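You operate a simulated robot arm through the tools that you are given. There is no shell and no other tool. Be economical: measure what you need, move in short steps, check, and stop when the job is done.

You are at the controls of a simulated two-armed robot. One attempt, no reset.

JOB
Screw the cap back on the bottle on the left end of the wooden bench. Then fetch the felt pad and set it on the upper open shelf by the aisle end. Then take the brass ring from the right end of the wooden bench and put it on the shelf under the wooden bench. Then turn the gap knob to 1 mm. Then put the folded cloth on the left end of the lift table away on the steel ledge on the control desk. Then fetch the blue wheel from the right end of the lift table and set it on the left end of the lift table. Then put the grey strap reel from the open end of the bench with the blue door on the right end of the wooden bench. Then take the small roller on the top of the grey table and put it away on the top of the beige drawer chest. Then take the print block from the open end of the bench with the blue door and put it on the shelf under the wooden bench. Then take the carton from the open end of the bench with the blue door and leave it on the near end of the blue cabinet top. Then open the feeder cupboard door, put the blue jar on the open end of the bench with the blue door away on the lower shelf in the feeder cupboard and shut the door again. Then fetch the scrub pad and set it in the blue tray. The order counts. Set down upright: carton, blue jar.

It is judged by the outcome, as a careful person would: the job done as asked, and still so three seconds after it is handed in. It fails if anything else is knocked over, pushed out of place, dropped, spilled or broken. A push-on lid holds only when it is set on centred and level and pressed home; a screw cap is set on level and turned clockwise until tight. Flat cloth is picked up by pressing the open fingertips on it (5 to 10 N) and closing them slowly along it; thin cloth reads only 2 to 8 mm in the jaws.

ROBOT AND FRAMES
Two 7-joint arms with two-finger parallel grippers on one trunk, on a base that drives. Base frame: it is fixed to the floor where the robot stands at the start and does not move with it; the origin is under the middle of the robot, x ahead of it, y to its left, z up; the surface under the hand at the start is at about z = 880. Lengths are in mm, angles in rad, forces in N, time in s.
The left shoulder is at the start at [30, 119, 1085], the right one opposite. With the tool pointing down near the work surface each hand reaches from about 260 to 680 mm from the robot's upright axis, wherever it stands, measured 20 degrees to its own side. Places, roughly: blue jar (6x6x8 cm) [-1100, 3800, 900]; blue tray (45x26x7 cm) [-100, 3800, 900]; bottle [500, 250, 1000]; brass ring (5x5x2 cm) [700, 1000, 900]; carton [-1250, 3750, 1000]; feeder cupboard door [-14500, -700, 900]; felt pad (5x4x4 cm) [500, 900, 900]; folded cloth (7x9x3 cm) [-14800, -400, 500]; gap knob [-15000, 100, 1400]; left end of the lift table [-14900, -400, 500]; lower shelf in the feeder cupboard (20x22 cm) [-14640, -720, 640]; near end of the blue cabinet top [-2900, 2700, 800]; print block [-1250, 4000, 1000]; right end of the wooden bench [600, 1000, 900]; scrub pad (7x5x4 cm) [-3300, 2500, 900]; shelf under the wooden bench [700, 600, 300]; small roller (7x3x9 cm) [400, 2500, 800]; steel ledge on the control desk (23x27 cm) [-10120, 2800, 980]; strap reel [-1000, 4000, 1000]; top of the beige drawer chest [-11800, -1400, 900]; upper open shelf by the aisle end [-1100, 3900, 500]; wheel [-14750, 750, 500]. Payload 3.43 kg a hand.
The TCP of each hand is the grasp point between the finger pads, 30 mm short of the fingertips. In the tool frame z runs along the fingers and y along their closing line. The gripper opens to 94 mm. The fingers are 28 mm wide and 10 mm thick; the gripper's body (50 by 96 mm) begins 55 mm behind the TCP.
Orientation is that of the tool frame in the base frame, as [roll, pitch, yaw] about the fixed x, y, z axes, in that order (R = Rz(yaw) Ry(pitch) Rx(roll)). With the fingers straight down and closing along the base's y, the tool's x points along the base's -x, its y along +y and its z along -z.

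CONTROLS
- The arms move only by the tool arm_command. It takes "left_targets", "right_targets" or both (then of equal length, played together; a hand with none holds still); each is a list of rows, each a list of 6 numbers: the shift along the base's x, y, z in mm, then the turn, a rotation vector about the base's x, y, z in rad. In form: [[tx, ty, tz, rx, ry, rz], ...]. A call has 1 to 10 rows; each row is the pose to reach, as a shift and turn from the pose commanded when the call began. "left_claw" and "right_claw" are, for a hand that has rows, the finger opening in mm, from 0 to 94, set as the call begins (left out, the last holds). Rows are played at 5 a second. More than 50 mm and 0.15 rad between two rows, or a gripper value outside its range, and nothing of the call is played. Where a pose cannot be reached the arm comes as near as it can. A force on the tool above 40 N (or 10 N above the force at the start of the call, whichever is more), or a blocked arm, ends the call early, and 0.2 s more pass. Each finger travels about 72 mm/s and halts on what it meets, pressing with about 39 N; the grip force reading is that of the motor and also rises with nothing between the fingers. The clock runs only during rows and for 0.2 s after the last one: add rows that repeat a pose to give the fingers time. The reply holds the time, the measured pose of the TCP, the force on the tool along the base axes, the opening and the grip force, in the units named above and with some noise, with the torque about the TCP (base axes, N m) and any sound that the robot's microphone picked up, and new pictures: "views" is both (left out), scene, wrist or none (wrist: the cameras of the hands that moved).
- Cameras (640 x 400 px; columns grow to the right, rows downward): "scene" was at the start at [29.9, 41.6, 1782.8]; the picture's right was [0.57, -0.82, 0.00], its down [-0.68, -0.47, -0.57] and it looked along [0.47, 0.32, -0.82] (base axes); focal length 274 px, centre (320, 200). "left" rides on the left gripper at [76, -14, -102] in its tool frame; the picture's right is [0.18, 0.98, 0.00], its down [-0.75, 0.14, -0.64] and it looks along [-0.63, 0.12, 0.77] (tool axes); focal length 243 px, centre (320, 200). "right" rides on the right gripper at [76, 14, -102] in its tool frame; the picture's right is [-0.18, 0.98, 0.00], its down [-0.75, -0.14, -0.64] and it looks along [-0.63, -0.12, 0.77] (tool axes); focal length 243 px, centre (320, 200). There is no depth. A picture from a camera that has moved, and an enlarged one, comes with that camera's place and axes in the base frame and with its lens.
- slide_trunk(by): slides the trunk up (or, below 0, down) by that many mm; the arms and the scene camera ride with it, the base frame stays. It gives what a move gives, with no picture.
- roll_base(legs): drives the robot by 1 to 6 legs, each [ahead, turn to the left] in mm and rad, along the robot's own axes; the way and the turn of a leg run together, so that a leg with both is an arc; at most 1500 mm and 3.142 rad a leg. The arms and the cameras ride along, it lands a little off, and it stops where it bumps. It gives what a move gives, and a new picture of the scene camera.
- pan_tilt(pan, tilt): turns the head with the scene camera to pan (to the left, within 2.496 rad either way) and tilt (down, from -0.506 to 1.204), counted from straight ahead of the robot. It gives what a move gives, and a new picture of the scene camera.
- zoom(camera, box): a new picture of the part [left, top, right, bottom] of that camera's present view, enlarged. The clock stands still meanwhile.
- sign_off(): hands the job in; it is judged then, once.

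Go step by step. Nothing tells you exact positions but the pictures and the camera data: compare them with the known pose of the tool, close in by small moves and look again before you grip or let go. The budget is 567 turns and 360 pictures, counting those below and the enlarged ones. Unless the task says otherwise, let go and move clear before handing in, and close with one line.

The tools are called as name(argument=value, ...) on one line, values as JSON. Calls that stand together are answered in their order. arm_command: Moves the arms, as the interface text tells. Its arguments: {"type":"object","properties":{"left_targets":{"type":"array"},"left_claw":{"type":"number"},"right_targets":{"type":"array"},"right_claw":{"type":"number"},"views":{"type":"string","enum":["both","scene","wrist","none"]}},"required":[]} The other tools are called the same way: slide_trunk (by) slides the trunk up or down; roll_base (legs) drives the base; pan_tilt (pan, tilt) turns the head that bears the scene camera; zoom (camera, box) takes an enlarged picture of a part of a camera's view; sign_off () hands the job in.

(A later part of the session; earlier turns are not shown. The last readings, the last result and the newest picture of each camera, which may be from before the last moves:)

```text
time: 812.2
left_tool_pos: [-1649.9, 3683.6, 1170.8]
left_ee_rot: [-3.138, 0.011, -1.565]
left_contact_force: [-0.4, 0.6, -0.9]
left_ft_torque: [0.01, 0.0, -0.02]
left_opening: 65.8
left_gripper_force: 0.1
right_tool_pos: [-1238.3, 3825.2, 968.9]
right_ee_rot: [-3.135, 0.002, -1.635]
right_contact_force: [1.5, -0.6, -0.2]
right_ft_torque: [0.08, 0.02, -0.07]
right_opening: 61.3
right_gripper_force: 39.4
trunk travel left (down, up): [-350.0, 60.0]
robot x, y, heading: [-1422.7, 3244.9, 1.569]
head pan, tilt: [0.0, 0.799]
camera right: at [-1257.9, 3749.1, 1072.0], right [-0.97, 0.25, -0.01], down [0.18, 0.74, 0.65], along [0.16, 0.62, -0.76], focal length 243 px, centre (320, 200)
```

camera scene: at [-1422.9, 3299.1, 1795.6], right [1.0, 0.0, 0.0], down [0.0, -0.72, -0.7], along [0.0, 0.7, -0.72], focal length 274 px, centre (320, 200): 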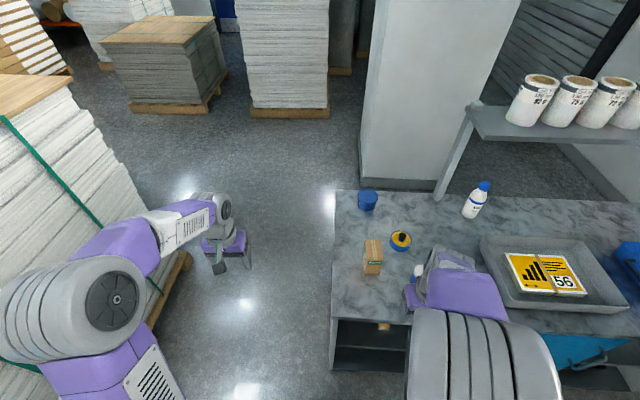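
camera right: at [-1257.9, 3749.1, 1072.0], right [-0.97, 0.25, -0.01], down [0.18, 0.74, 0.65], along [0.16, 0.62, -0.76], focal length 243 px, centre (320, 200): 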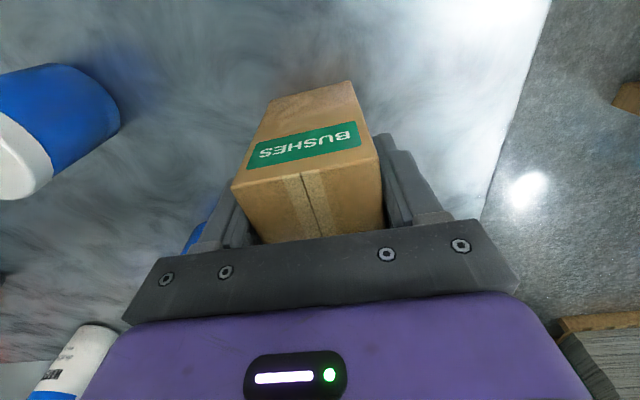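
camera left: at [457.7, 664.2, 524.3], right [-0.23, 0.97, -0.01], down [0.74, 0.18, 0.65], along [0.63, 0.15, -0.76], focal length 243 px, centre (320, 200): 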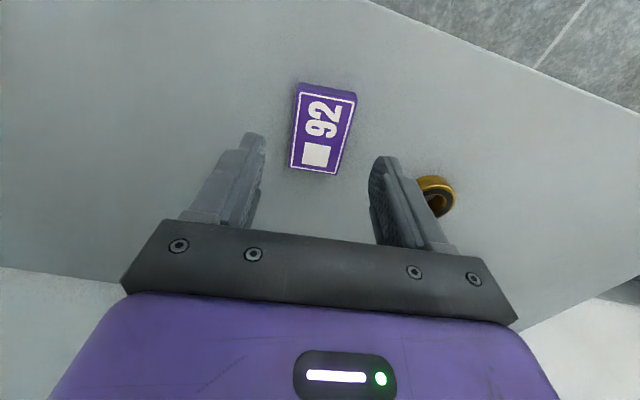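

Gripped at 61 mm. Lift straight up.

arm_command(right_targets=[[0, 0, 25, 0, 0, 0], [0, 0, 65, 0, 0, 0], [0, 0, 110, 0, 0, 0], [0, -10, 150, 0, 0, 0], [5, -45, 180, 0, 0, 0], [10, -90, 190, 0, 0, 0], [15, -135, 195, 0, 0, 0], [20, -180, 195, 0, 0, 0]], views="wrist")

roll_base(legs=[[-650, 0]])

pan_tilt(pan=1.5, tilt=0.5)

```text
time: 814.0
left_tool_pos: [-1649.5, 3681.2, 1172.8]
left_ee_rot: [-3.139, 0.011, -1.565]
left_contact_force: [0.1, 0.5, -1.2]
left_ft_torque: [0.03, 0.0, 0.01]
left_opening: 66.1
left_gripper_force: 0.0
right_tool_pos: [-1218.4, 3643.6, 1165.0]
right_ee_rot: [-3.135, 0.005, -1.636]
right_contact_force: [-0.9, -1.1, -4.0]
right_ft_torque: [0.0, -0.04, 0.02]
right_opening: 61.0
right_gripper_force: 39.4
trunk travel left (down, up): [-350.0, 60.0]
robot x, y, heading: [-1426.8, 3248.4, 1.566]
head pan, tilt: [0.0, 0.799]
camera right: at [-1238.0, 3566.3, 1267.3], right [-0.97, 0.25, -0.01], down [0.18, 0.74, 0.65], along [0.16, 0.63, -0.76], focal length 243 px, centre (320, 200)
```

right: 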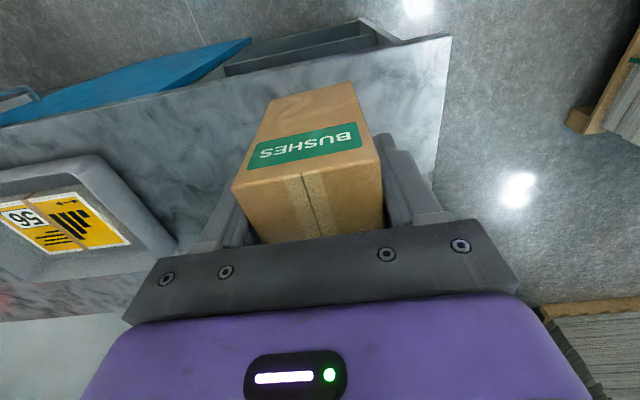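

```text
time: 817.7
left_tool_pos: [-1650.9, 3030.5, 1171.1]
left_ee_rot: [-3.137, 0.008, -1.564]
left_contact_force: [0.4, 0.1, 0.5]
left_ft_torque: [0.03, -0.02, 0.03]
left_opening: 66.1
left_gripper_force: 0.0
right_tool_pos: [-1218.9, 2993.1, 1164.3]
right_ee_rot: [-3.134, 0.003, -1.633]
right_contact_force: [0.1, 0.1, -3.3]
right_ft_torque: [-0.01, 0.04, -0.01]
right_opening: 60.6
right_gripper_force: 39.0
trunk travel left (down, up): [-350.0, 60.0]
robot x, y, heading: [-1421.8, 2595.4, 1.573]
head pan, tilt: [0.0, 0.799]
camera scene: at [-1422.3, 2646.3, 1795.6], right [1.0, 0.0, 0.0], down [0.0, -0.72, -0.7], along [0.0, 0.7, -0.72], focal length 274 px, centre (320, 200)
```

scene: 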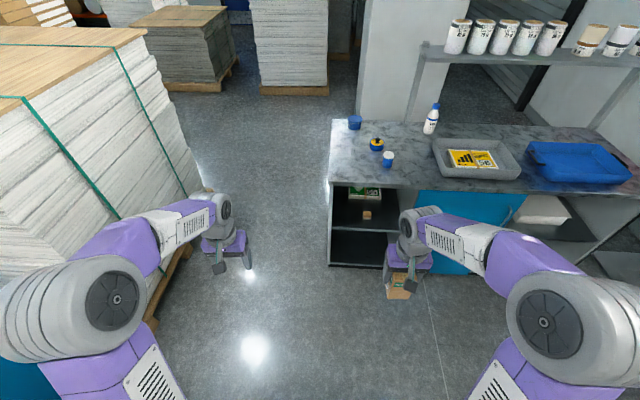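

```text
time: 819.3
left_tool_pos: [-1651.3, 3031.0, 1170.1]
left_ee_rot: [-3.137, 0.008, -1.563]
left_contact_force: [0.5, -0.7, -0.3]
left_ft_torque: [-0.02, -0.01, 0.0]
left_opening: 66.1
left_gripper_force: 0.1
right_tool_pos: [-1218.4, 2993.2, 1165.5]
right_ee_rot: [-3.135, 0.003, -1.635]
right_contact_force: [-0.3, -0.3, -3.8]
right_ft_torque: [-0.05, -0.04, 0.02]
right_opening: 60.5
right_gripper_force: 39.5
trunk travel left (down, up): [-350.0, 60.0]
robot x, y, heading: [-1422.1, 2597.1, 1.571]
head pan, tilt: [1.499, 0.499]
camera scene: at [-1512.8, 2572.1, 1821.6], right [0.07, 1.0, 0.0], down [0.48, -0.03, -0.88], along [-0.88, 0.06, -0.48], focal length 274 px, centre (320, 200)
```

scene: 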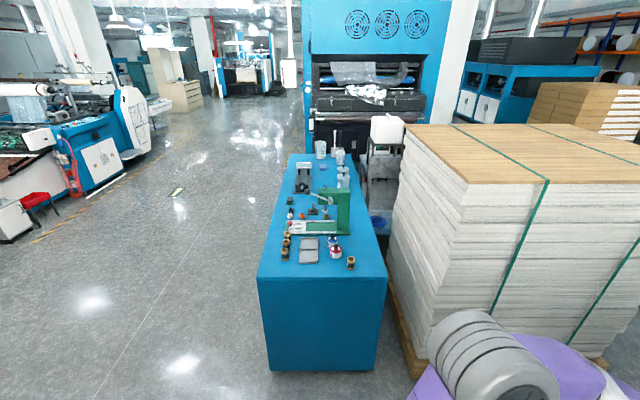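

Carton secure. Zoom on the blue cabinet's near end.

zoom(camera="scene", box=[240, 180, 400, 300])

```text
3.33 times, centred on (320, 240) of scene
camera zoom: at [-1512.8, 2572.1, 1821.6], right [0.07, 1.0, 0.0], down [0.48, -0.03, -0.88], along [-0.88, 0.06, -0.48], focal length 914 px, centre (320, 67)
```

zoom: 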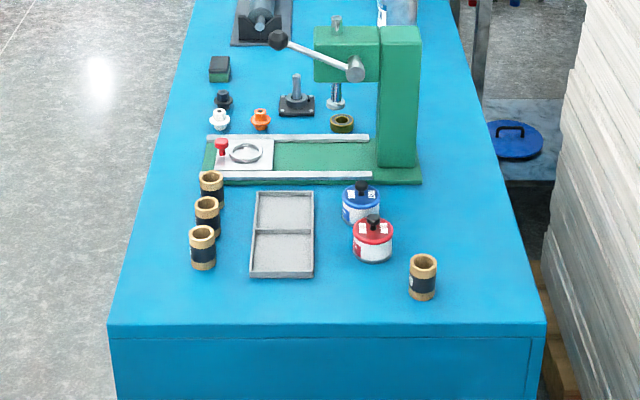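

There's a roomy free spot at about (−2810,2890) on the near end, right of the cups. Turn to face the cabinet end and approach.

roll_base(legs=[[0, 1.49], [700, 0], [0, 0.08]])

pan_tilt(pan=-0.15, tilt=0.8)

```text
time: 827.3
left_tool_pos: [-2559.9, 2418.1, 1171.5]
left_ee_rot: [-3.139, 0.01, 0.01]
left_contact_force: [-0.2, 1.3, -0.3]
left_ft_torque: [0.01, 0.01, -0.05]
left_opening: 65.9
left_gripper_force: 0.0
right_tool_pos: [-2523.6, 2850.9, 1164.1]
right_ee_rot: [-3.133, 0.002, -0.062]
right_contact_force: [0.2, 0.4, -4.6]
right_ft_torque: [-0.02, -0.05, 0.01]
right_opening: 60.3
right_gripper_force: 39.1
trunk travel left (down, up): [-350.0, 60.0]
robot x, y, heading: [-2120.1, 2646.7, -3.141]
head pan, tilt: [1.499, 0.499]
camera scene: at [-2100.3, 2557.8, 1821.6], right [-1.0, 0.07, 0.0], down [0.03, 0.48, -0.88], along [-0.06, -0.88, -0.48], focal length 274 px, centre (320, 200)
```

scene: 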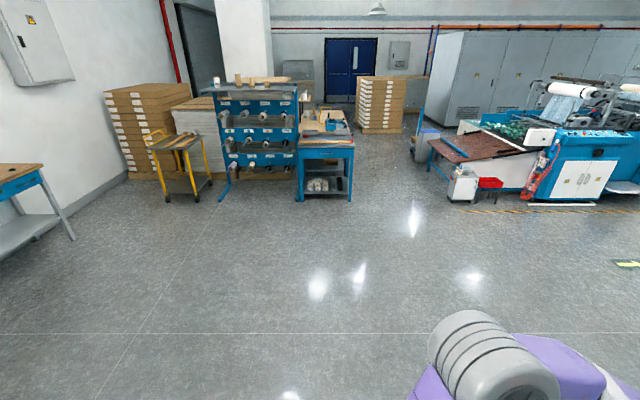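

```text
time: 829.0
left_tool_pos: [-2559.6, 2418.3, 1171.0]
left_ee_rot: [-3.137, 0.008, 0.009]
left_contact_force: [0.9, -0.5, 0.2]
left_ft_torque: [-0.01, -0.02, -0.01]
left_opening: 66.0
left_gripper_force: 0.0
right_tool_pos: [-2523.6, 2851.9, 1164.7]
right_ee_rot: [-3.136, 0.002, -0.061]
right_contact_force: [-0.1, 0.4, -3.1]
right_ft_torque: [0.01, -0.03, 0.0]
right_opening: 60.2
right_gripper_force: 38.7
trunk travel left (down, up): [-350.0, 60.0]
robot x, y, heading: [-2126.0, 2645.0, -3.137]
head pan, tilt: [-0.15, 0.799]
camera scene: at [-2174.0, 2660.3, 1795.6], right [0.14, 0.99, 0.0], down [0.71, -0.1, -0.7], along [-0.69, 0.1, -0.72], focal length 274 px, centre (320, 200)
```

scene: 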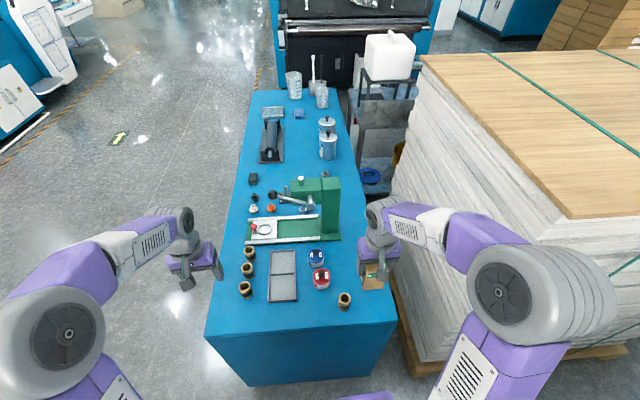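

roll_base(legs=[[90, 0]])

arm_command(right_targets=[[-30, 6, -10, 0, 0, 0], [-60, 12, -25, 0, 0, 0], [-90, 18, -45, 0, 0, 0], [-120, 24, -65, 0, 0, 0], [-150, 30, -90, 0, 0, 0], [-180, 36, -120, 0, 0, 0], [-195, 38, -150, 0, 0, 0]], views="both")

```text
time: 830.1
left_tool_pos: [-2650.2, 2417.7, 1172.1]
left_ee_rot: [-3.138, 0.009, 0.009]
left_contact_force: [0.0, -0.3, 0.1]
left_ft_torque: [0.02, 0.02, 0.0]
left_opening: 66.0
left_gripper_force: 0.1
right_tool_pos: [-2614.0, 2850.5, 1164.4]
right_ee_rot: [-3.133, 0.001, -0.06]
right_contact_force: [-0.4, -0.7, -4.2]
right_ft_torque: [0.01, -0.06, -0.02]
right_opening: 60.3
right_gripper_force: 38.8
trunk travel left (down, up): [-350.0, 60.0]
robot x, y, heading: [-2213.7, 2647.2, -3.141]
head pan, tilt: [-0.15, 0.799]
camera scene: at [-2264.0, 2660.0, 1795.6], right [0.15, 0.99, 0.0], down [0.71, -0.1, -0.7], along [-0.69, 0.1, -0.72], focal length 274 px, centre (320, 200)
```

scene: 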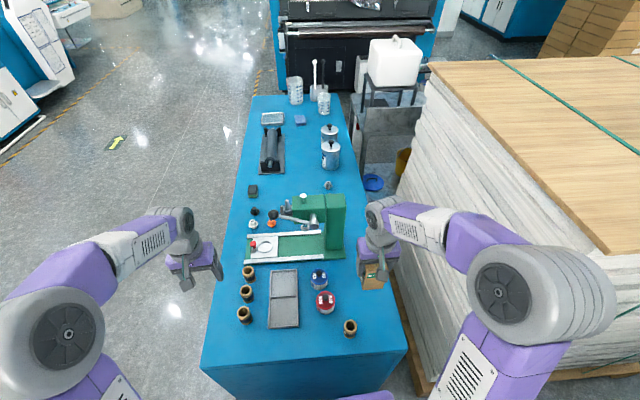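

```text
time: 831.7
left_tool_pos: [-2650.1, 2418.2, 1171.6]
left_ee_rot: [-3.137, 0.008, 0.012]
left_contact_force: [-0.4, 0.8, -0.6]
left_ft_torque: [0.03, 0.02, -0.03]
left_opening: 66.0
left_gripper_force: 0.0
right_tool_pos: [-2808.7, 2889.6, 1013.3]
right_ee_rot: [-3.133, 0.0, -0.061]
right_contact_force: [0.1, 0.6, -4.0]
right_ft_torque: [-0.03, -0.06, 0.01]
right_opening: 60.1
right_gripper_force: 38.9
trunk travel left (down, up): [-350.0, 60.0]
robot x, y, heading: [-2213.6, 2646.8, -3.139]
head pan, tilt: [-0.15, 0.799]
camera scene: at [-2264.6, 2660.2, 1795.6], right [0.15, 0.99, 0.0], down [0.71, -0.1, -0.7], along [-0.69, 0.1, -0.72], focal length 274 px, centre (320, 200)
camera right: at [-2734.4, 2868.4, 1115.1], right [-0.24, -0.97, -0.01], down [-0.74, 0.18, 0.64], along [-0.62, 0.16, -0.77], focal length 243 px, centre (320, 200)
```

scene: 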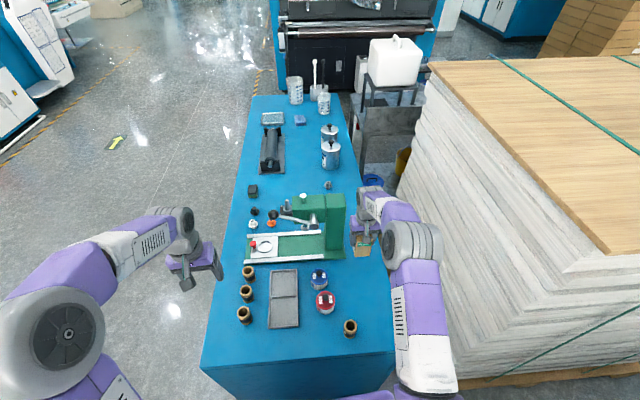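
right: 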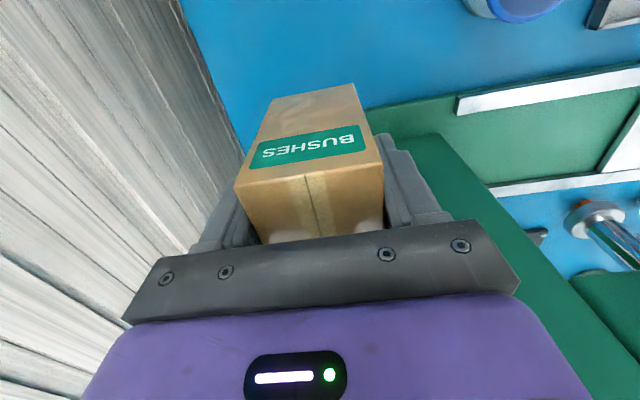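

The green base plate comes close at this depth; shift the carton 42 mm toward me, then lower.

arm_command(right_targets=[[20, 2, -10, 0, 0, 0], [42, 4, -20, 0, 0, 0], [42, 4, -50, 0, 0, 0], [42, 4, -75, 0, 0, 0]], views="both")

zoom(camera="scene", box=[290, 200, 418, 350])

```text
time: 832.7
left_tool_pos: [-2649.3, 2417.9, 1171.1]
left_ee_rot: [-3.139, 0.008, 0.011]
left_contact_force: [0.2, 0.1, 0.7]
left_ft_torque: [0.0, 0.02, -0.03]
left_opening: 66.0
left_gripper_force: 0.0
right_tool_pos: [-2764.3, 2893.5, 937.8]
right_ee_rot: [-3.135, 0.004, -0.06]
right_contact_force: [1.0, 0.3, -3.2]
right_ft_torque: [-0.04, -0.04, -0.05]
right_opening: 60.0
right_gripper_force: 38.8
trunk travel left (down, up): [-350.0, 60.0]
robot x, y, heading: [-2215.7, 2646.6, -3.131]
head pan, tilt: [-0.15, 0.799]
camera scene: at [-2263.8, 2660.2, 1795.6], right [0.15, 0.99, 0.0], down [0.71, -0.1, -0.7], along [-0.69, 0.1, -0.72], focal length 274 px, centre (320, 200)
camera right: at [-2690.5, 2871.8, 1040.5], right [-0.24, -0.97, -0.01], down [-0.74, 0.18, 0.65], along [-0.62, 0.16, -0.76], focal length 243 px, centre (320, 200)
```

scene: 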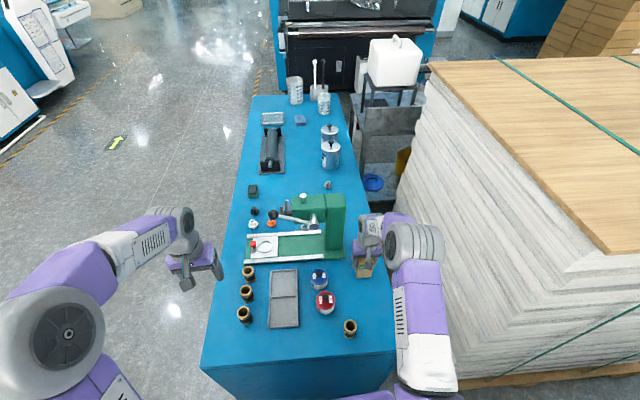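
right: 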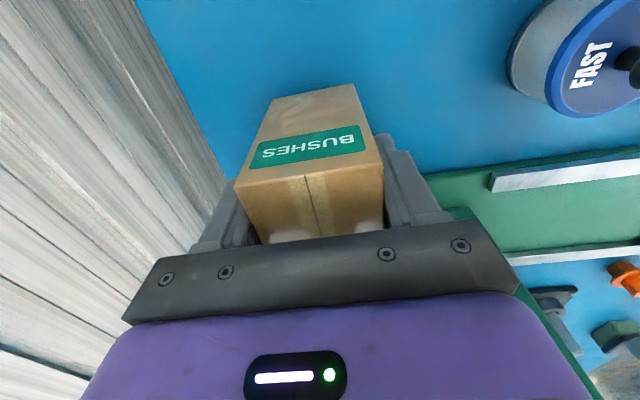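

```text
2.67 times, centred on (354, 275) of scene
camera zoom: at [-2263.8, 2660.2, 1795.6], right [0.15, 0.99, 0.0], down [0.71, -0.1, -0.7], along [-0.69, 0.1, -0.72], focal length 731 px, centre (229, 0)
```

zoom: 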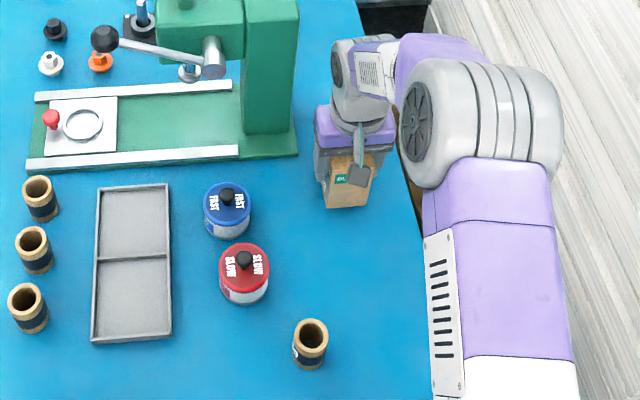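

Clear all round. Keep lowering to contact.

arm_command(right_targets=[[0, 0, -10, 0, 0, 0], [0, 0, -20, 0, 0, 0], [0, 0, -30, 0, 0, 0], [0, 0, -38, 0, 0, 0], [0, 0, -42, 0, 0, 0]], views="wrist")

```text
time: 833.9
left_tool_pos: [-2647.0, 2416.9, 1171.8]
left_ee_rot: [-3.135, 0.013, 0.01]
left_contact_force: [1.0, 0.2, 0.4]
left_ft_torque: [0.01, -0.02, -0.02]
left_opening: 65.8
left_gripper_force: 0.1
right_tool_pos: [-2766.3, 2892.0, 899.3]
right_ee_rot: [-3.133, 0.008, -0.061]
right_contact_force: [-2.4, 1.0, 30.6]
right_ft_torque: [-0.92, -0.85, -0.01]
right_opening: 60.0
right_gripper_force: 39.0
trunk travel left (down, up): [-350.0, 60.0]
robot x, y, heading: [-2214.7, 2648.6, -3.138]
head pan, tilt: [-0.15, 0.799]
camera right: at [-2690.3, 2871.2, 1002.3], right [-0.24, -0.97, -0.01], down [-0.74, 0.18, 0.65], along [-0.63, 0.16, -0.76], focal length 243 px, centre (320, 200)
```

right: 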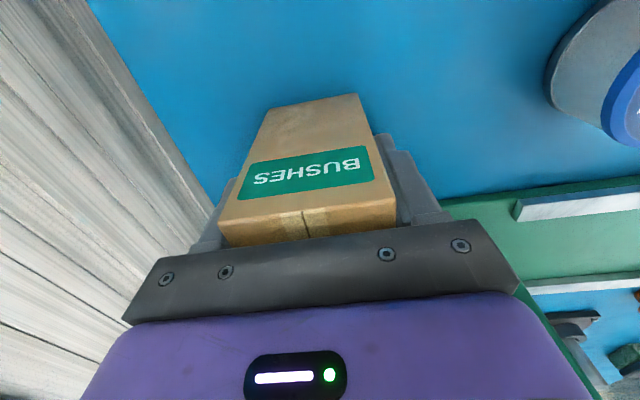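

Contact. Ease upward a little to unload before releasing.

arm_command(right_targets=[[0, 0, 3, 0, 0, 0], [0, 0, 5, 0, 0, 0], [0, 0, 5, 0, 0, 0]], views="wrist")

```text
time: 834.7
left_tool_pos: [-2648.7, 2418.1, 1171.1]
left_ee_rot: [-3.136, 0.009, 0.012]
left_contact_force: [0.5, 0.7, -0.1]
left_ft_torque: [0.01, -0.01, 0.0]
left_opening: 65.9
left_gripper_force: 0.0
right_tool_pos: [-2764.3, 2891.8, 900.7]
right_ee_rot: [-3.134, -0.001, -0.056]
right_contact_force: [-1.9, -1.3, 1.0]
right_ft_torque: [-0.19, 0.3, -0.01]
right_opening: 60.0
right_gripper_force: 38.5
trunk travel left (down, up): [-350.0, 60.0]
robot x, y, heading: [-2215.0, 2648.6, -3.14]
head pan, tilt: [-0.15, 0.799]
camera right: at [-2689.8, 2871.6, 1003.5], right [-0.24, -0.97, -0.01], down [-0.75, 0.18, 0.64], along [-0.62, 0.16, -0.77], focal length 243 px, centre (320, 200)
```

right: 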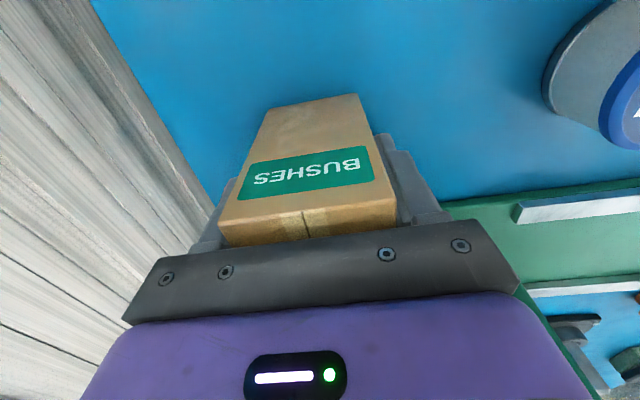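

arm_command(right_targets=[[0, 0, -2, 0, 0, 0], [0, 0, -2, 0, 0, 0], [0, 0, -2, 0, 0, 0], [0, 0, -2, 0, 0, 0]], right_claw=76, views="wrist")

```text
time: 835.7
left_tool_pos: [-2649.3, 2418.5, 1170.7]
left_ee_rot: [-3.138, 0.01, 0.011]
left_contact_force: [0.4, 0.3, -1.0]
left_ft_torque: [0.0, -0.01, 0.01]
left_opening: 65.9
left_gripper_force: 0.0
right_tool_pos: [-2766.6, 2892.6, 900.1]
right_ee_rot: [-3.135, 0.001, -0.058]
right_contact_force: [0.2, 0.4, 0.0]
right_ft_torque: [-0.01, -0.01, 0.01]
right_opening: 76.2
right_gripper_force: 0.2
trunk travel left (down, up): [-350.0, 60.0]
robot x, y, heading: [-2215.5, 2643.8, -3.135]
head pan, tilt: [-0.15, 0.799]
camera right: at [-2690.7, 2871.8, 1002.7], right [-0.24, -0.97, -0.01], down [-0.74, 0.18, 0.64], along [-0.62, 0.16, -0.76], focal length 243 px, centre (320, 200)
```

right: 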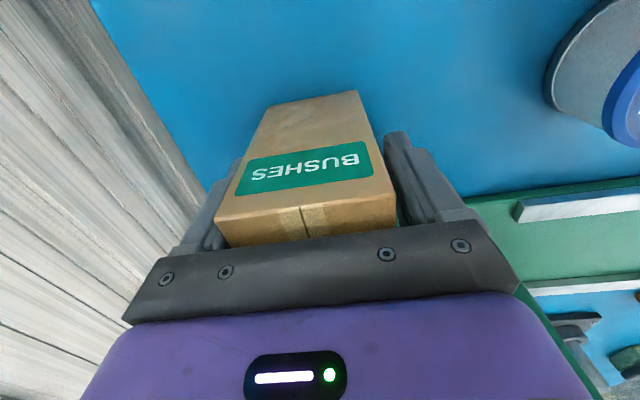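

Standing. Rise straight up and look.

arm_command(right_targets=[[0, 0, 25, 0, 0, 0], [0, 0, 65, 0, 0, 0], [0, 0, 110, 0, 0, 0], [0, 0, 155, 0, 0, 0], [30, -5, 185, 0, 0, 0], [70, -10, 200, 0, 0, 0]], views="both")

```text
time: 837.1
left_tool_pos: [-2648.6, 2417.4, 1172.7]
left_ee_rot: [-3.139, 0.01, 0.011]
left_contact_force: [0.0, -0.7, 0.8]
left_ft_torque: [-0.01, 0.01, -0.02]
left_opening: 65.9
left_gripper_force: 0.0
right_tool_pos: [-2693.1, 2883.3, 1100.8]
right_ee_rot: [-3.135, 0.004, -0.06]
right_contact_force: [-1.0, 0.4, 0.2]
right_ft_torque: [0.04, 0.04, -0.01]
right_opening: 76.1
right_gripper_force: 0.1
trunk travel left (down, up): [-350.0, 60.0]
robot x, y, heading: [-2213.5, 2644.0, -3.134]
head pan, tilt: [-0.15, 0.799]
camera scene: at [-2261.4, 2659.7, 1795.7], right [0.15, 0.99, 0.0], down [0.71, -0.1, -0.7], along [-0.69, 0.1, -0.72], focal length 274 px, centre (320, 200)
camera right: at [-2618.9, 2862.0, 1202.7], right [-0.24, -0.97, -0.01], down [-0.74, 0.18, 0.65], along [-0.62, 0.16, -0.76], focal length 243 px, centre (320, 200)
```

scene: 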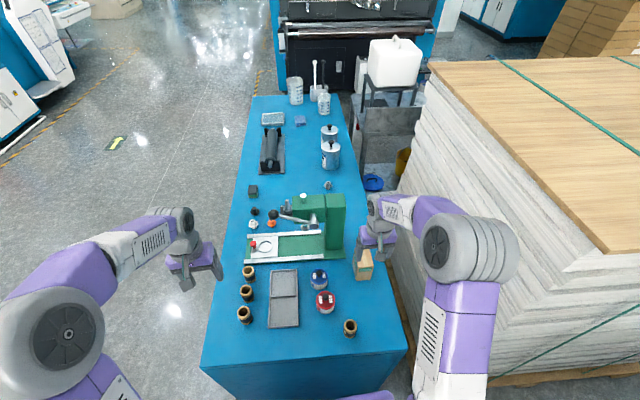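
right: 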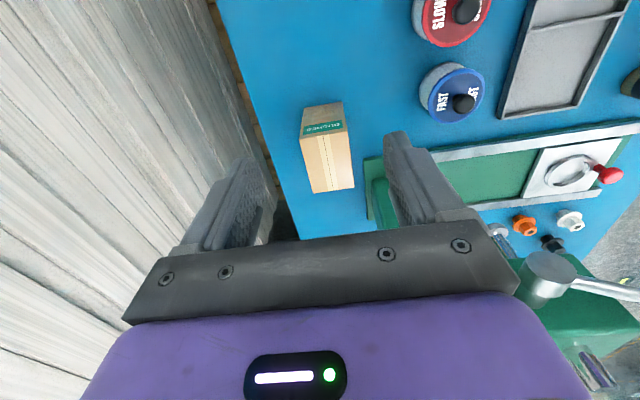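

Carton stands upright. Now the blue jar: back off and return to the bench's open end.

roll_base(legs=[[-300, 0], [0, -2.66], [760, 0], [0, 1.08]])

pan_tilt(pan=0.0, tilt=0.7)

```text
time: 851.8
left_tool_pos: [-1462.4, 3439.2, 1171.0]
left_ee_rot: [-3.138, 0.007, -1.585]
left_contact_force: [-0.2, 0.4, -0.3]
left_ft_torque: [-0.02, -0.03, 0.01]
left_opening: 66.2
left_gripper_force: 0.0
right_tool_pos: [-995.6, 3475.2, 1100.6]
right_ee_rot: [-3.135, 0.002, -1.65]
right_contact_force: [-0.6, 0.0, 0.3]
right_ft_torque: [0.0, 0.02, 0.02]
right_opening: 76.3
right_gripper_force: 0.0
trunk travel left (down, up): [-350.0, 60.0]
robot x, y, heading: [-1240.0, 2998.1, 1.552]
head pan, tilt: [-0.15, 0.799]
camera scene: at [-1228.3, 3050.0, 1795.6], right [0.99, -0.17, 0.0], down [-0.12, -0.71, -0.7], along [0.12, 0.69, -0.72], focal length 274 px, centre (320, 200)
```

scene: 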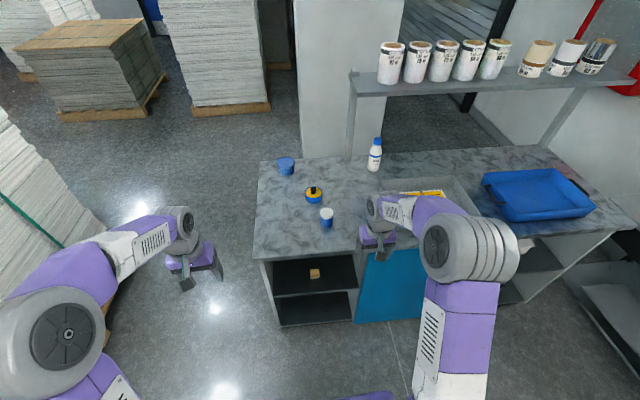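

```text
time: 852.5
left_tool_pos: [-1460.9, 3439.8, 1171.1]
left_ee_rot: [-3.14, 0.009, -1.584]
left_contact_force: [-0.3, -0.2, -0.6]
left_ft_torque: [-0.01, -0.02, -0.01]
left_opening: 65.9
left_gripper_force: 0.1
right_tool_pos: [-995.5, 3475.2, 1099.8]
right_ee_rot: [-3.135, 0.001, -1.652]
right_contact_force: [-0.5, 0.7, -0.3]
right_ft_torque: [0.01, 0.0, 0.0]
right_opening: 76.1
right_gripper_force: 0.1
trunk travel left (down, up): [-350.0, 60.0]
robot x, y, heading: [-1243.3, 2999.9, 1.551]
head pan, tilt: [0.0, 0.7]
camera scene: at [-1240.0, 3055.4, 1803.8], right [1.0, -0.02, 0.0], down [-0.01, -0.64, -0.76], along [0.01, 0.76, -0.64], focal length 274 px, centre (320, 200)
```

scene: 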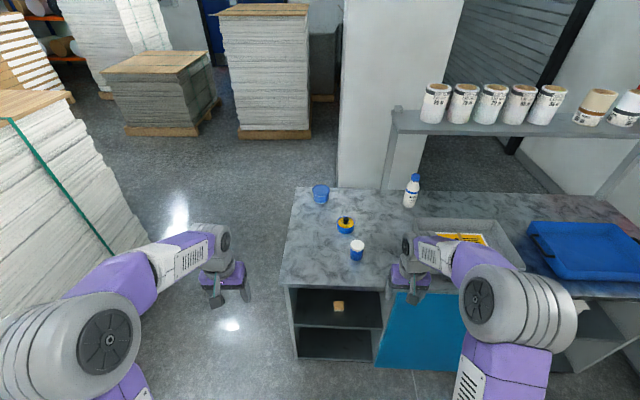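

Jar at about (−1084,3752). Tilt the right hand forward and go to a pre-grasp in front of it.

arm_command(right_targets=[[-12, 15, 0, 0.112, -0.009, 0], [-24, 30, 0, 0.224, -0.018, 0], [-36, 45, 0, 0.336, -0.027, 0], [-48, 65, -5, 0.448, -0.036, 0], [-60, 90, -10, 0.561, -0.045, 0], [-72, 115, -20, 0.673, -0.054, 0], [-84, 140, -35, 0.785, -0.063, 0], [-92, 160, -50, 0.897, -0.072, 0], [-95, 175, -75, 0.897, -0.072, 0]], right_claw=94, views="wrist")

```text
time: 854.5
left_tool_pos: [-1462.2, 3439.7, 1171.1]
left_ee_rot: [-3.138, 0.007, -1.583]
left_contact_force: [0.4, -0.1, 0.9]
left_ft_torque: [0.01, 0.01, 0.03]
left_opening: 66.0
left_gripper_force: 0.1
right_tool_pos: [-1090.7, 3651.2, 1023.7]
right_ee_rot: [-3.137, 0.903, -1.653]
right_contact_force: [0.6, 0.4, -0.5]
right_ft_torque: [-0.01, 0.0, -0.02]
right_opening: 93.8
right_gripper_force: 0.1
trunk travel left (down, up): [-350.0, 60.0]
robot x, y, heading: [-1245.8, 2997.9, 1.549]
head pan, tilt: [0.0, 0.7]
camera right: at [-1116.1, 3523.3, 1027.5], right [-0.97, 0.2, 0.14], down [0.13, -0.05, 0.99], along [0.2, 0.98, 0.02], focal length 243 px, centre (320, 200)
```

right: 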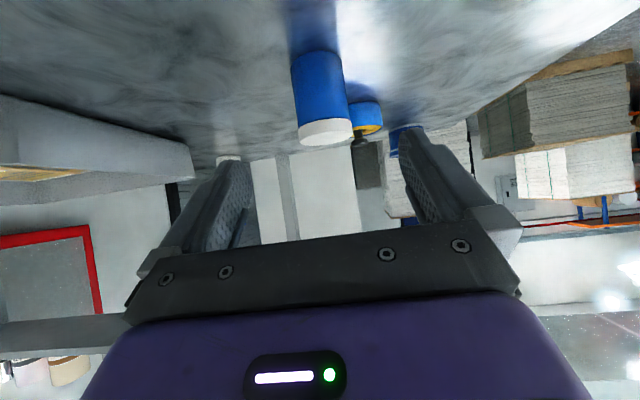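

Aligned. Advance along the tool axis around the jar.

arm_command(right_targets=[[3, 38, -28, 0, 0, 0], [6, 75, -56, 0, 0, 0], [8, 100, -74, 0, 0, 0], [9, 112, -82, 0, 0, 0]], views="wrist")

```text
time: 855.5
left_tool_pos: [-1462.0, 3439.4, 1171.7]
left_ee_rot: [-3.139, 0.009, -1.583]
left_contact_force: [-0.4, 0.6, -0.9]
left_ft_torque: [-0.02, 0.01, -0.01]
left_opening: 66.3
left_gripper_force: 0.0
right_tool_pos: [-1081.0, 3762.6, 941.3]
right_ee_rot: [-3.135, 0.902, -1.652]
right_contact_force: [-0.5, -0.5, 0.0]
right_ft_torque: [0.01, 0.0, -0.02]
right_opening: 94.0
right_gripper_force: 0.1
trunk travel left (down, up): [-350.0, 60.0]
robot x, y, heading: [-1240.7, 2998.0, 1.551]
head pan, tilt: [0.0, 0.7]
camera right: at [-1106.4, 3635.5, 945.6], right [-0.97, 0.2, 0.14], down [0.13, -0.05, 0.99], along [0.2, 0.98, 0.02], focal length 243 px, centre (320, 200)
```

right: 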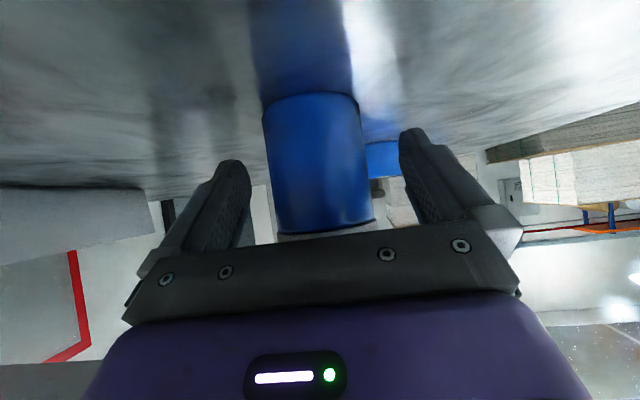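

arm_command(right_targets=[[0, 5, 0, 0, 0, 0], [0, 5, 0, 0, 0, 0], [0, 5, 0, 0, 0, 0], [0, 5, 0, 0, 0, 0], [0, 5, 0, 0, 0, 0]], right_claw=45, views="wrist")

```text
time: 856.7
left_tool_pos: [-1461.8, 3438.5, 1170.6]
left_ee_rot: [-3.138, 0.009, -1.583]
left_contact_force: [0.8, 0.0, -1.1]
left_ft_torque: [-0.02, -0.02, 0.04]
left_opening: 66.0
left_gripper_force: 0.1
right_tool_pos: [-1079.6, 3767.4, 943.5]
right_ee_rot: [-3.137, 0.902, -1.652]
right_contact_force: [-0.1, 0.6, 1.0]
right_ft_torque: [0.05, -0.03, 0.0]
right_opening: 56.7
right_gripper_force: 38.5
trunk travel left (down, up): [-350.0, 60.0]
robot x, y, heading: [-1241.8, 2996.7, 1.554]
head pan, tilt: [0.0, 0.7]
camera right: at [-1106.6, 3640.2, 946.5], right [-0.97, 0.2, 0.14], down [0.13, -0.05, 0.99], along [0.2, 0.98, 0.02], focal length 243 px, centre (320, 200)
```

right: 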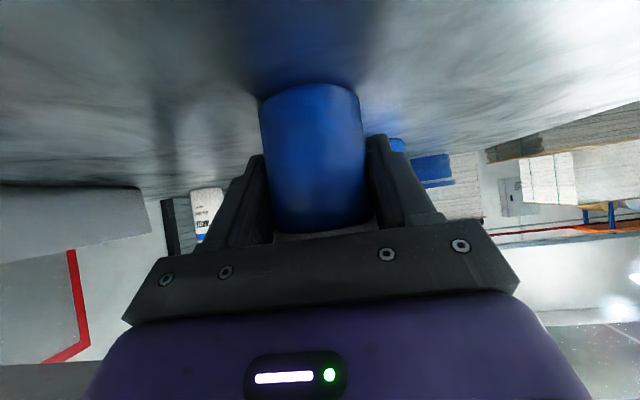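

Jar gripped (57 mm). Lift and back away.

arm_command(right_targets=[[0, 0, 25, 0, 0, 0], [0, -5, 65, 0, 0, 0], [0, -20, 105, 0, 0, 0], [0, -50, 140, 0, 0, 0], [0, -90, 160, 0, 0, 0]], views="wrist")

```text
time: 857.9
left_tool_pos: [-1460.6, 3438.1, 1171.3]
left_ee_rot: [-3.137, 0.011, -1.583]
left_contact_force: [-0.5, -0.5, 0.3]
left_ft_torque: [0.01, 0.02, 0.03]
left_opening: 66.2
left_gripper_force: 0.0
right_tool_pos: [-1079.9, 3675.6, 1102.5]
right_ee_rot: [-3.137, 0.904, -1.654]
right_contact_force: [-0.1, 0.2, -1.4]
right_ft_torque: [0.01, -0.01, 0.0]
right_opening: 56.0
right_gripper_force: 39.1
trunk travel left (down, up): [-350.0, 60.0]
robot x, y, heading: [-1243.5, 3001.0, 1.554]
head pan, tilt: [0.0, 0.7]
camera right: at [-1107.0, 3548.1, 1106.9], right [-0.97, 0.2, 0.14], down [0.13, -0.05, 0.99], along [0.2, 0.98, 0.02], focal length 243 px, centre (320, 200)
```

right: 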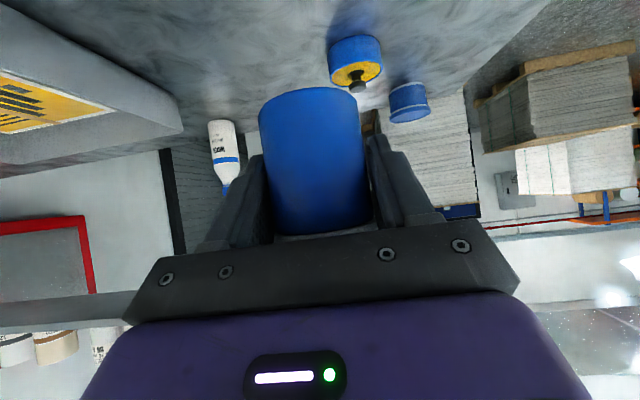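

Drive with the jar to the feeder.

roll_base(legs=[[-500, 0], [0, 2.88], [850, 0], [814, 0], [0, -1.25], [1500, 0]])

roll_base(legs=[[1500, 0], [1500, 0], [1500, 0], [1500, 0], [1500, 0]])

```text
time: 885.7
left_tool_pos: [-3676.8, 659.6, 1171.8]
left_ee_rot: [-3.136, 0.008, 0.026]
left_contact_force: [-0.3, 0.1, -0.2]
left_ft_torque: [0.02, 0.03, 0.0]
left_opening: 65.8
left_gripper_force: 0.2
right_tool_pos: [-3928.3, 1030.4, 1102.7]
right_ee_rot: [-3.136, 0.903, -0.045]
right_contact_force: [0.6, -0.7, -2.1]
right_ft_torque: [0.0, 0.0, -0.03]
right_opening: 54.8
right_gripper_force: 38.8
trunk travel left (down, up): [-350.0, 60.0]
robot x, y, heading: [-3244.1, 894.3, -3.123]
head pan, tilt: [0.0, 0.7]
camera scene: at [-3298.5, 894.7, 1803.9], right [-0.02, 1.0, 0.0], down [0.64, 0.01, -0.76], along [-0.76, -0.02, -0.64], focal length 274 px, centre (320, 200)
```

scene: 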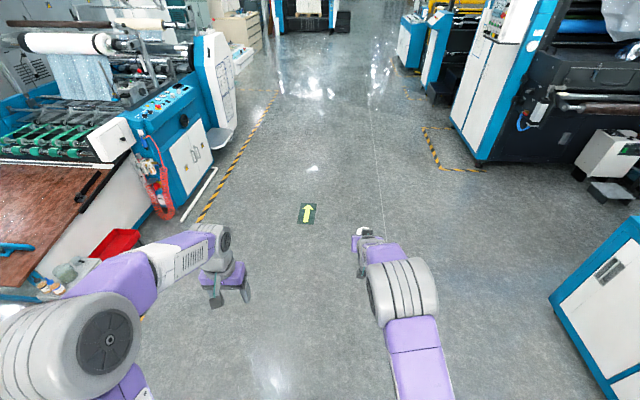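

```text
time: 921.4
left_tool_pos: [-11209.1, 611.5, 1171.1]
left_ee_rot: [-3.137, 0.009, 0.011]
left_contact_force: [-0.2, -0.1, 0.5]
left_ft_torque: [0.03, 0.01, 0.03]
left_opening: 65.9
left_gripper_force: 0.0
right_tool_pos: [-11454.5, 987.9, 1102.4]
right_ee_rot: [-3.136, 0.902, -0.06]
right_contact_force: [-0.2, 0.6, -2.1]
right_ft_torque: [0.01, 0.02, 0.01]
right_opening: 54.6
right_gripper_force: 39.2
trunk travel left (down, up): [-350.0, 60.0]
robot x, y, heading: [-10771.2, 844.1, -3.14]
head pan, tilt: [0.0, 0.7]
camera scene: at [-10828.4, 842.3, 1803.9], right [-0.01, 1.0, 0.0], down [0.64, 0.0, -0.76], along [-0.76, 0.0, -0.64], focal length 274 px, centre (320, 200)
```

scene: 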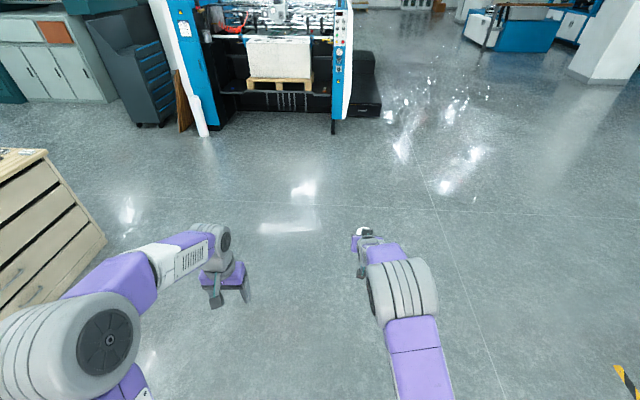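

roll_base(legs=[[0, 0.447], [1400, 0], [1400, 0], [0, -0.447]])

pan_tilt(pan=0.2, tilt=0.5)

```text
time: 937.6
left_tool_pos: [-13744.3, -616.7, 1172.2]
left_ee_rot: [-3.138, 0.009, 0.012]
left_contact_force: [0.4, 0.4, 0.0]
left_ft_torque: [-0.03, 0.01, 0.03]
left_opening: 65.9
left_gripper_force: 0.0
right_tool_pos: [-13990.7, -242.4, 1102.3]
right_ee_rot: [-3.136, 0.902, -0.058]
right_contact_force: [0.6, 0.6, -2.3]
right_ft_torque: [0.02, -0.01, 0.0]
right_opening: 54.7
right_gripper_force: 38.7
trunk travel left (down, up): [-350.0, 60.0]
robot x, y, heading: [-13305.9, -391.6, -3.133]
head pan, tilt: [0.0, 0.7]
camera scene: at [-13364.2, -386.0, 1803.9], right [-0.01, 1.0, 0.0], down [0.64, 0.0, -0.76], along [-0.76, -0.01, -0.64], focal length 274 px, centre (320, 200)
```

scene: 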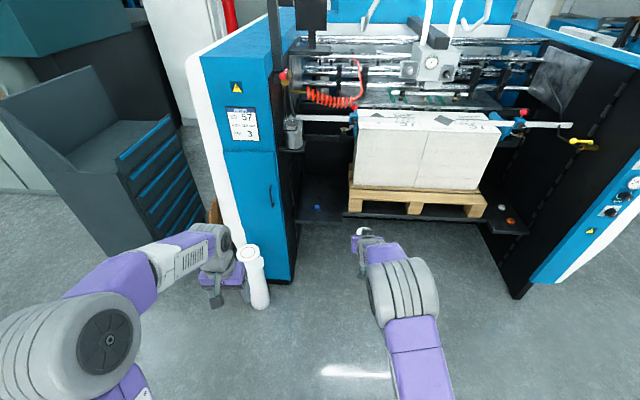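

```text
time: 938.4
left_tool_pos: [-13744.8, -616.8, 1171.7]
left_ee_rot: [-3.138, 0.009, 0.013]
left_contact_force: [0.2, 0.1, -1.1]
left_ft_torque: [-0.02, 0.01, -0.02]
left_opening: 66.0
left_gripper_force: 0.0
right_tool_pos: [-13992.1, -242.2, 1102.4]
right_ee_rot: [-3.136, 0.9, -0.06]
right_contact_force: [0.0, 0.0, -2.4]
right_ft_torque: [-0.02, 0.02, 0.0]
right_opening: 54.8
right_gripper_force: 39.1
trunk travel left (down, up): [-350.0, 60.0]
robot x, y, heading: [-13311.7, -387.9, -3.132]
head pan, tilt: [0.201, 0.499]
camera scene: at [-13368.4, -404.4, 1821.5], right [-0.2, 0.98, 0.0], down [0.47, 0.1, -0.88], along [-0.86, -0.18, -0.48], focal length 274 px, centre (320, 200)
```

scene: 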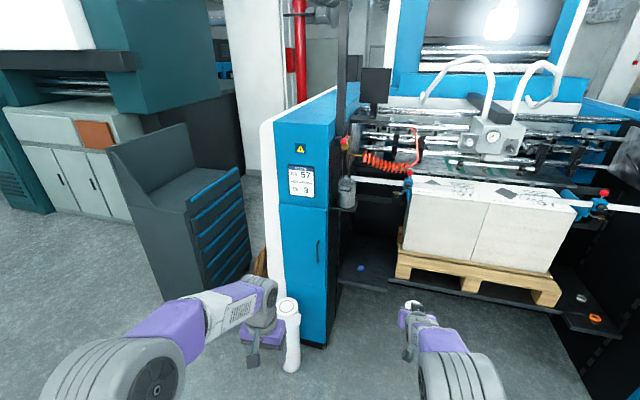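

zoom(camera="scene", box=[240, 130, 368, 360])

zoom(camera="scene", box=[272, 195, 352, 275])

```text
1.74 times, centred on (304, 245) of scene
camera zoom: at [-13368.4, -404.4, 1821.5], right [-0.2, 0.98, 0.0], down [0.47, 0.1, -0.88], along [-0.86, -0.18, -0.48], focal length 477 px, centre (348, 122)
```

zoom: 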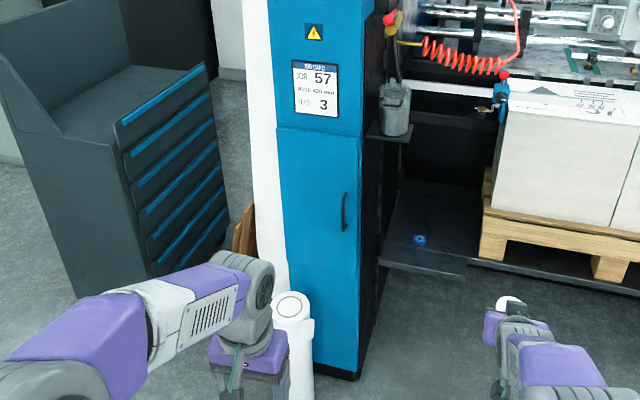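

```text
5.00 times, centred on (312, 235) of scene
camera zoom: at [-13368.4, -404.4, 1821.5], right [-0.2, 0.98, 0.0], down [0.47, 0.1, -0.88], along [-0.86, -0.18, -0.48], focal length 1371 px, centre (360, 25)
```

zoom: 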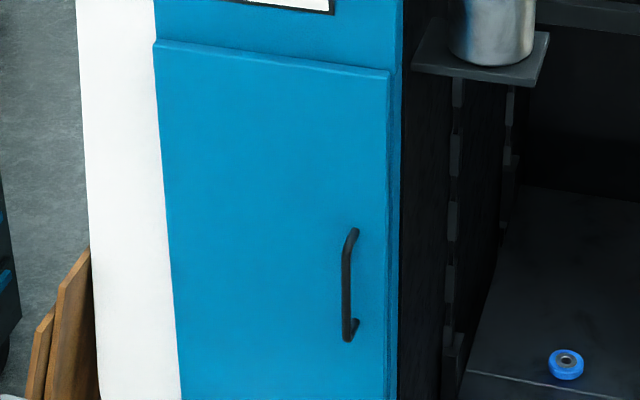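

The cupboard door has a vertical handle on its right side (hinge on the left), with a paper roll standing nearby. Move closer to inspect the door's bottom and the roll.

roll_base(legs=[[0, 0.22], [380, 0], [0, -0.23]])

pan_tilt(pan=0.2, tilt=0.8)

```text
time: 942.4
left_tool_pos: [-14120.1, -699.4, 1171.6]
left_ee_rot: [-3.137, 0.009, 0.003]
left_contact_force: [0.2, 0.3, 1.2]
left_ft_torque: [0.0, -0.03, 0.0]
left_opening: 66.0
left_gripper_force: 0.0
right_tool_pos: [-14363.8, -321.9, 1102.2]
right_ee_rot: [-3.137, 0.901, -0.068]
right_contact_force: [-0.2, -0.9, -2.1]
right_ft_torque: [-0.01, 0.04, 0.0]
right_opening: 54.8
right_gripper_force: 38.8
trunk travel left (down, up): [-350.0, 60.0]
robot x, y, heading: [-13682.8, -472.6, 3.137]
head pan, tilt: [0.201, 0.499]
camera scene: at [-13741.9, -489.8, 1821.6], right [-0.2, 0.98, 0.0], down [0.47, 0.09, -0.88], along [-0.86, -0.17, -0.48], focal length 274 px, centre (320, 200)
```

scene: 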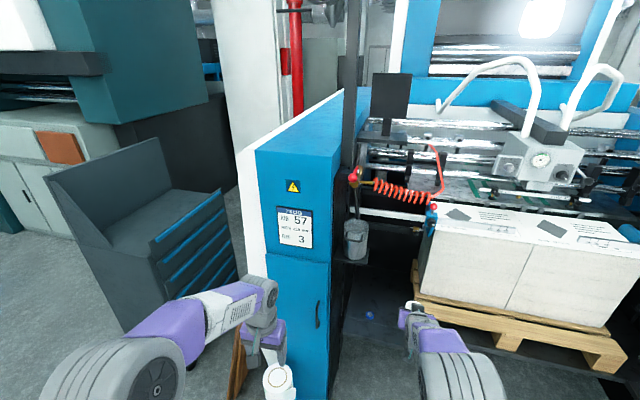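

```text
time: 943.2
left_tool_pos: [-14120.8, -699.0, 1171.1]
left_ee_rot: [-3.139, 0.008, 0.003]
left_contact_force: [-0.4, 0.8, -0.6]
left_ft_torque: [0.01, 0.03, -0.02]
left_opening: 65.7
left_gripper_force: 0.0
right_tool_pos: [-14364.3, -322.3, 1102.4]
right_ee_rot: [-3.136, 0.902, -0.068]
right_contact_force: [-0.6, 0.1, -1.5]
right_ft_torque: [0.02, -0.02, 0.03]
right_opening: 54.6
right_gripper_force: 38.4
trunk travel left (down, up): [-350.0, 60.0]
robot x, y, heading: [-13684.6, -474.6, 3.14]
head pan, tilt: [0.201, 0.799]
camera scene: at [-13732.1, -488.3, 1795.7], right [-0.2, 0.98, 0.0], down [0.7, 0.14, -0.7], along [-0.68, -0.14, -0.72], focal length 274 px, centre (320, 200)
```

scene: 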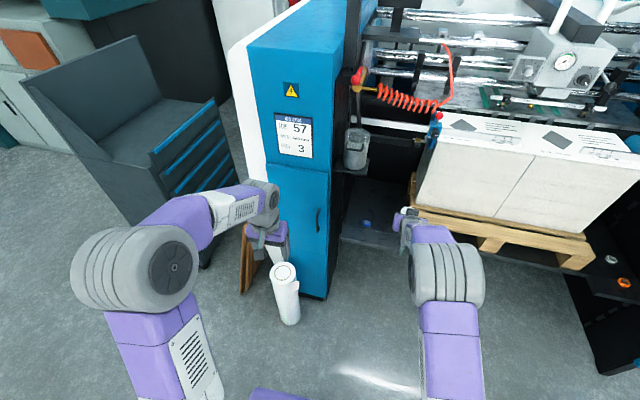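

zoom(camera="scene", box=[225, 150, 385, 330])

```text
2.22 times, centred on (305, 240) of scene
camera zoom: at [-13732.1, -488.3, 1795.7], right [-0.2, 0.98, 0.0], down [0.7, 0.14, -0.7], along [-0.68, -0.14, -0.72], focal length 609 px, centre (353, 111)
```

zoom: 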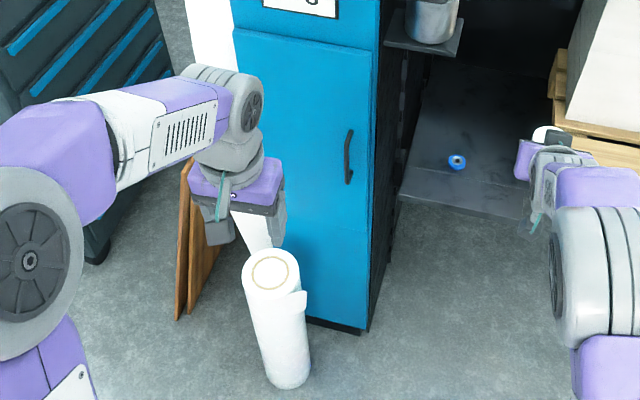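

The door bottom (z≈660) clears the roll's top (z≈614). Bring the left hand horizontal in front of the handle at about (−14395,−631,965).

arm_command(left_targets=[[-5, 7, -10, 0, 0.13, 0], [-10, 14, -20, 0, 0.26, 0], [-15, 21, -35, 0, 0.39, 0], [-25, 28, -50, 0, 0.52, 0], [-35, 35, -70, 0, 0.65, 0], [-50, 42, -95, 0, 0.78, 0], [-65, 49, -120, 0, 0.91, 0], [-80, 56, -145, 0, 1.04, 0], [-95, 62, -170, 0, 1.17, 0], [-110, 68, -195, 0, 1.3, 0]], left_claw=70, views="wrist")

```text
time: 945.4
left_tool_pos: [-14231.2, -631.5, 974.6]
left_ee_rot: [-3.129, 1.311, 0.009]
left_contact_force: [-0.1, -0.1, -0.4]
left_ft_torque: [0.01, 0.0, 0.01]
left_opening: 69.9
left_gripper_force: 0.0
right_tool_pos: [-14365.1, -322.4, 1101.8]
right_ee_rot: [-3.136, 0.9, -0.067]
right_contact_force: [-0.6, -0.4, -1.6]
right_ft_torque: [0.02, -0.03, -0.02]
right_opening: 54.6
right_gripper_force: 39.0
trunk travel left (down, up): [-350.0, 60.0]
robot x, y, heading: [-13681.8, -475.5, 3.135]
head pan, tilt: [0.201, 0.799]
camera left: at [-14111.5, -616.7, 929.0], right [0.05, -0.98, -0.18], down [0.43, -0.14, 0.89], along [-0.9, -0.12, 0.41], focal length 243 px, centre (320, 200)
```

left: 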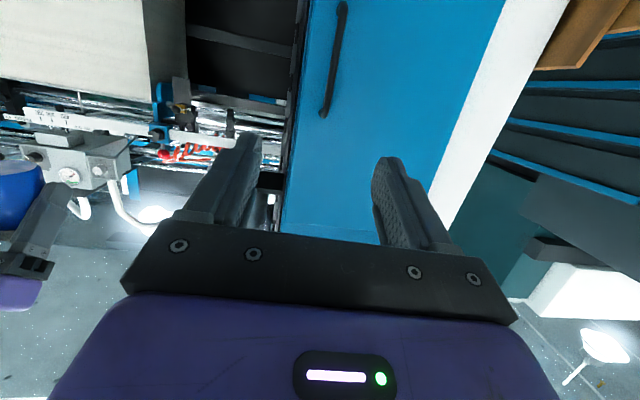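

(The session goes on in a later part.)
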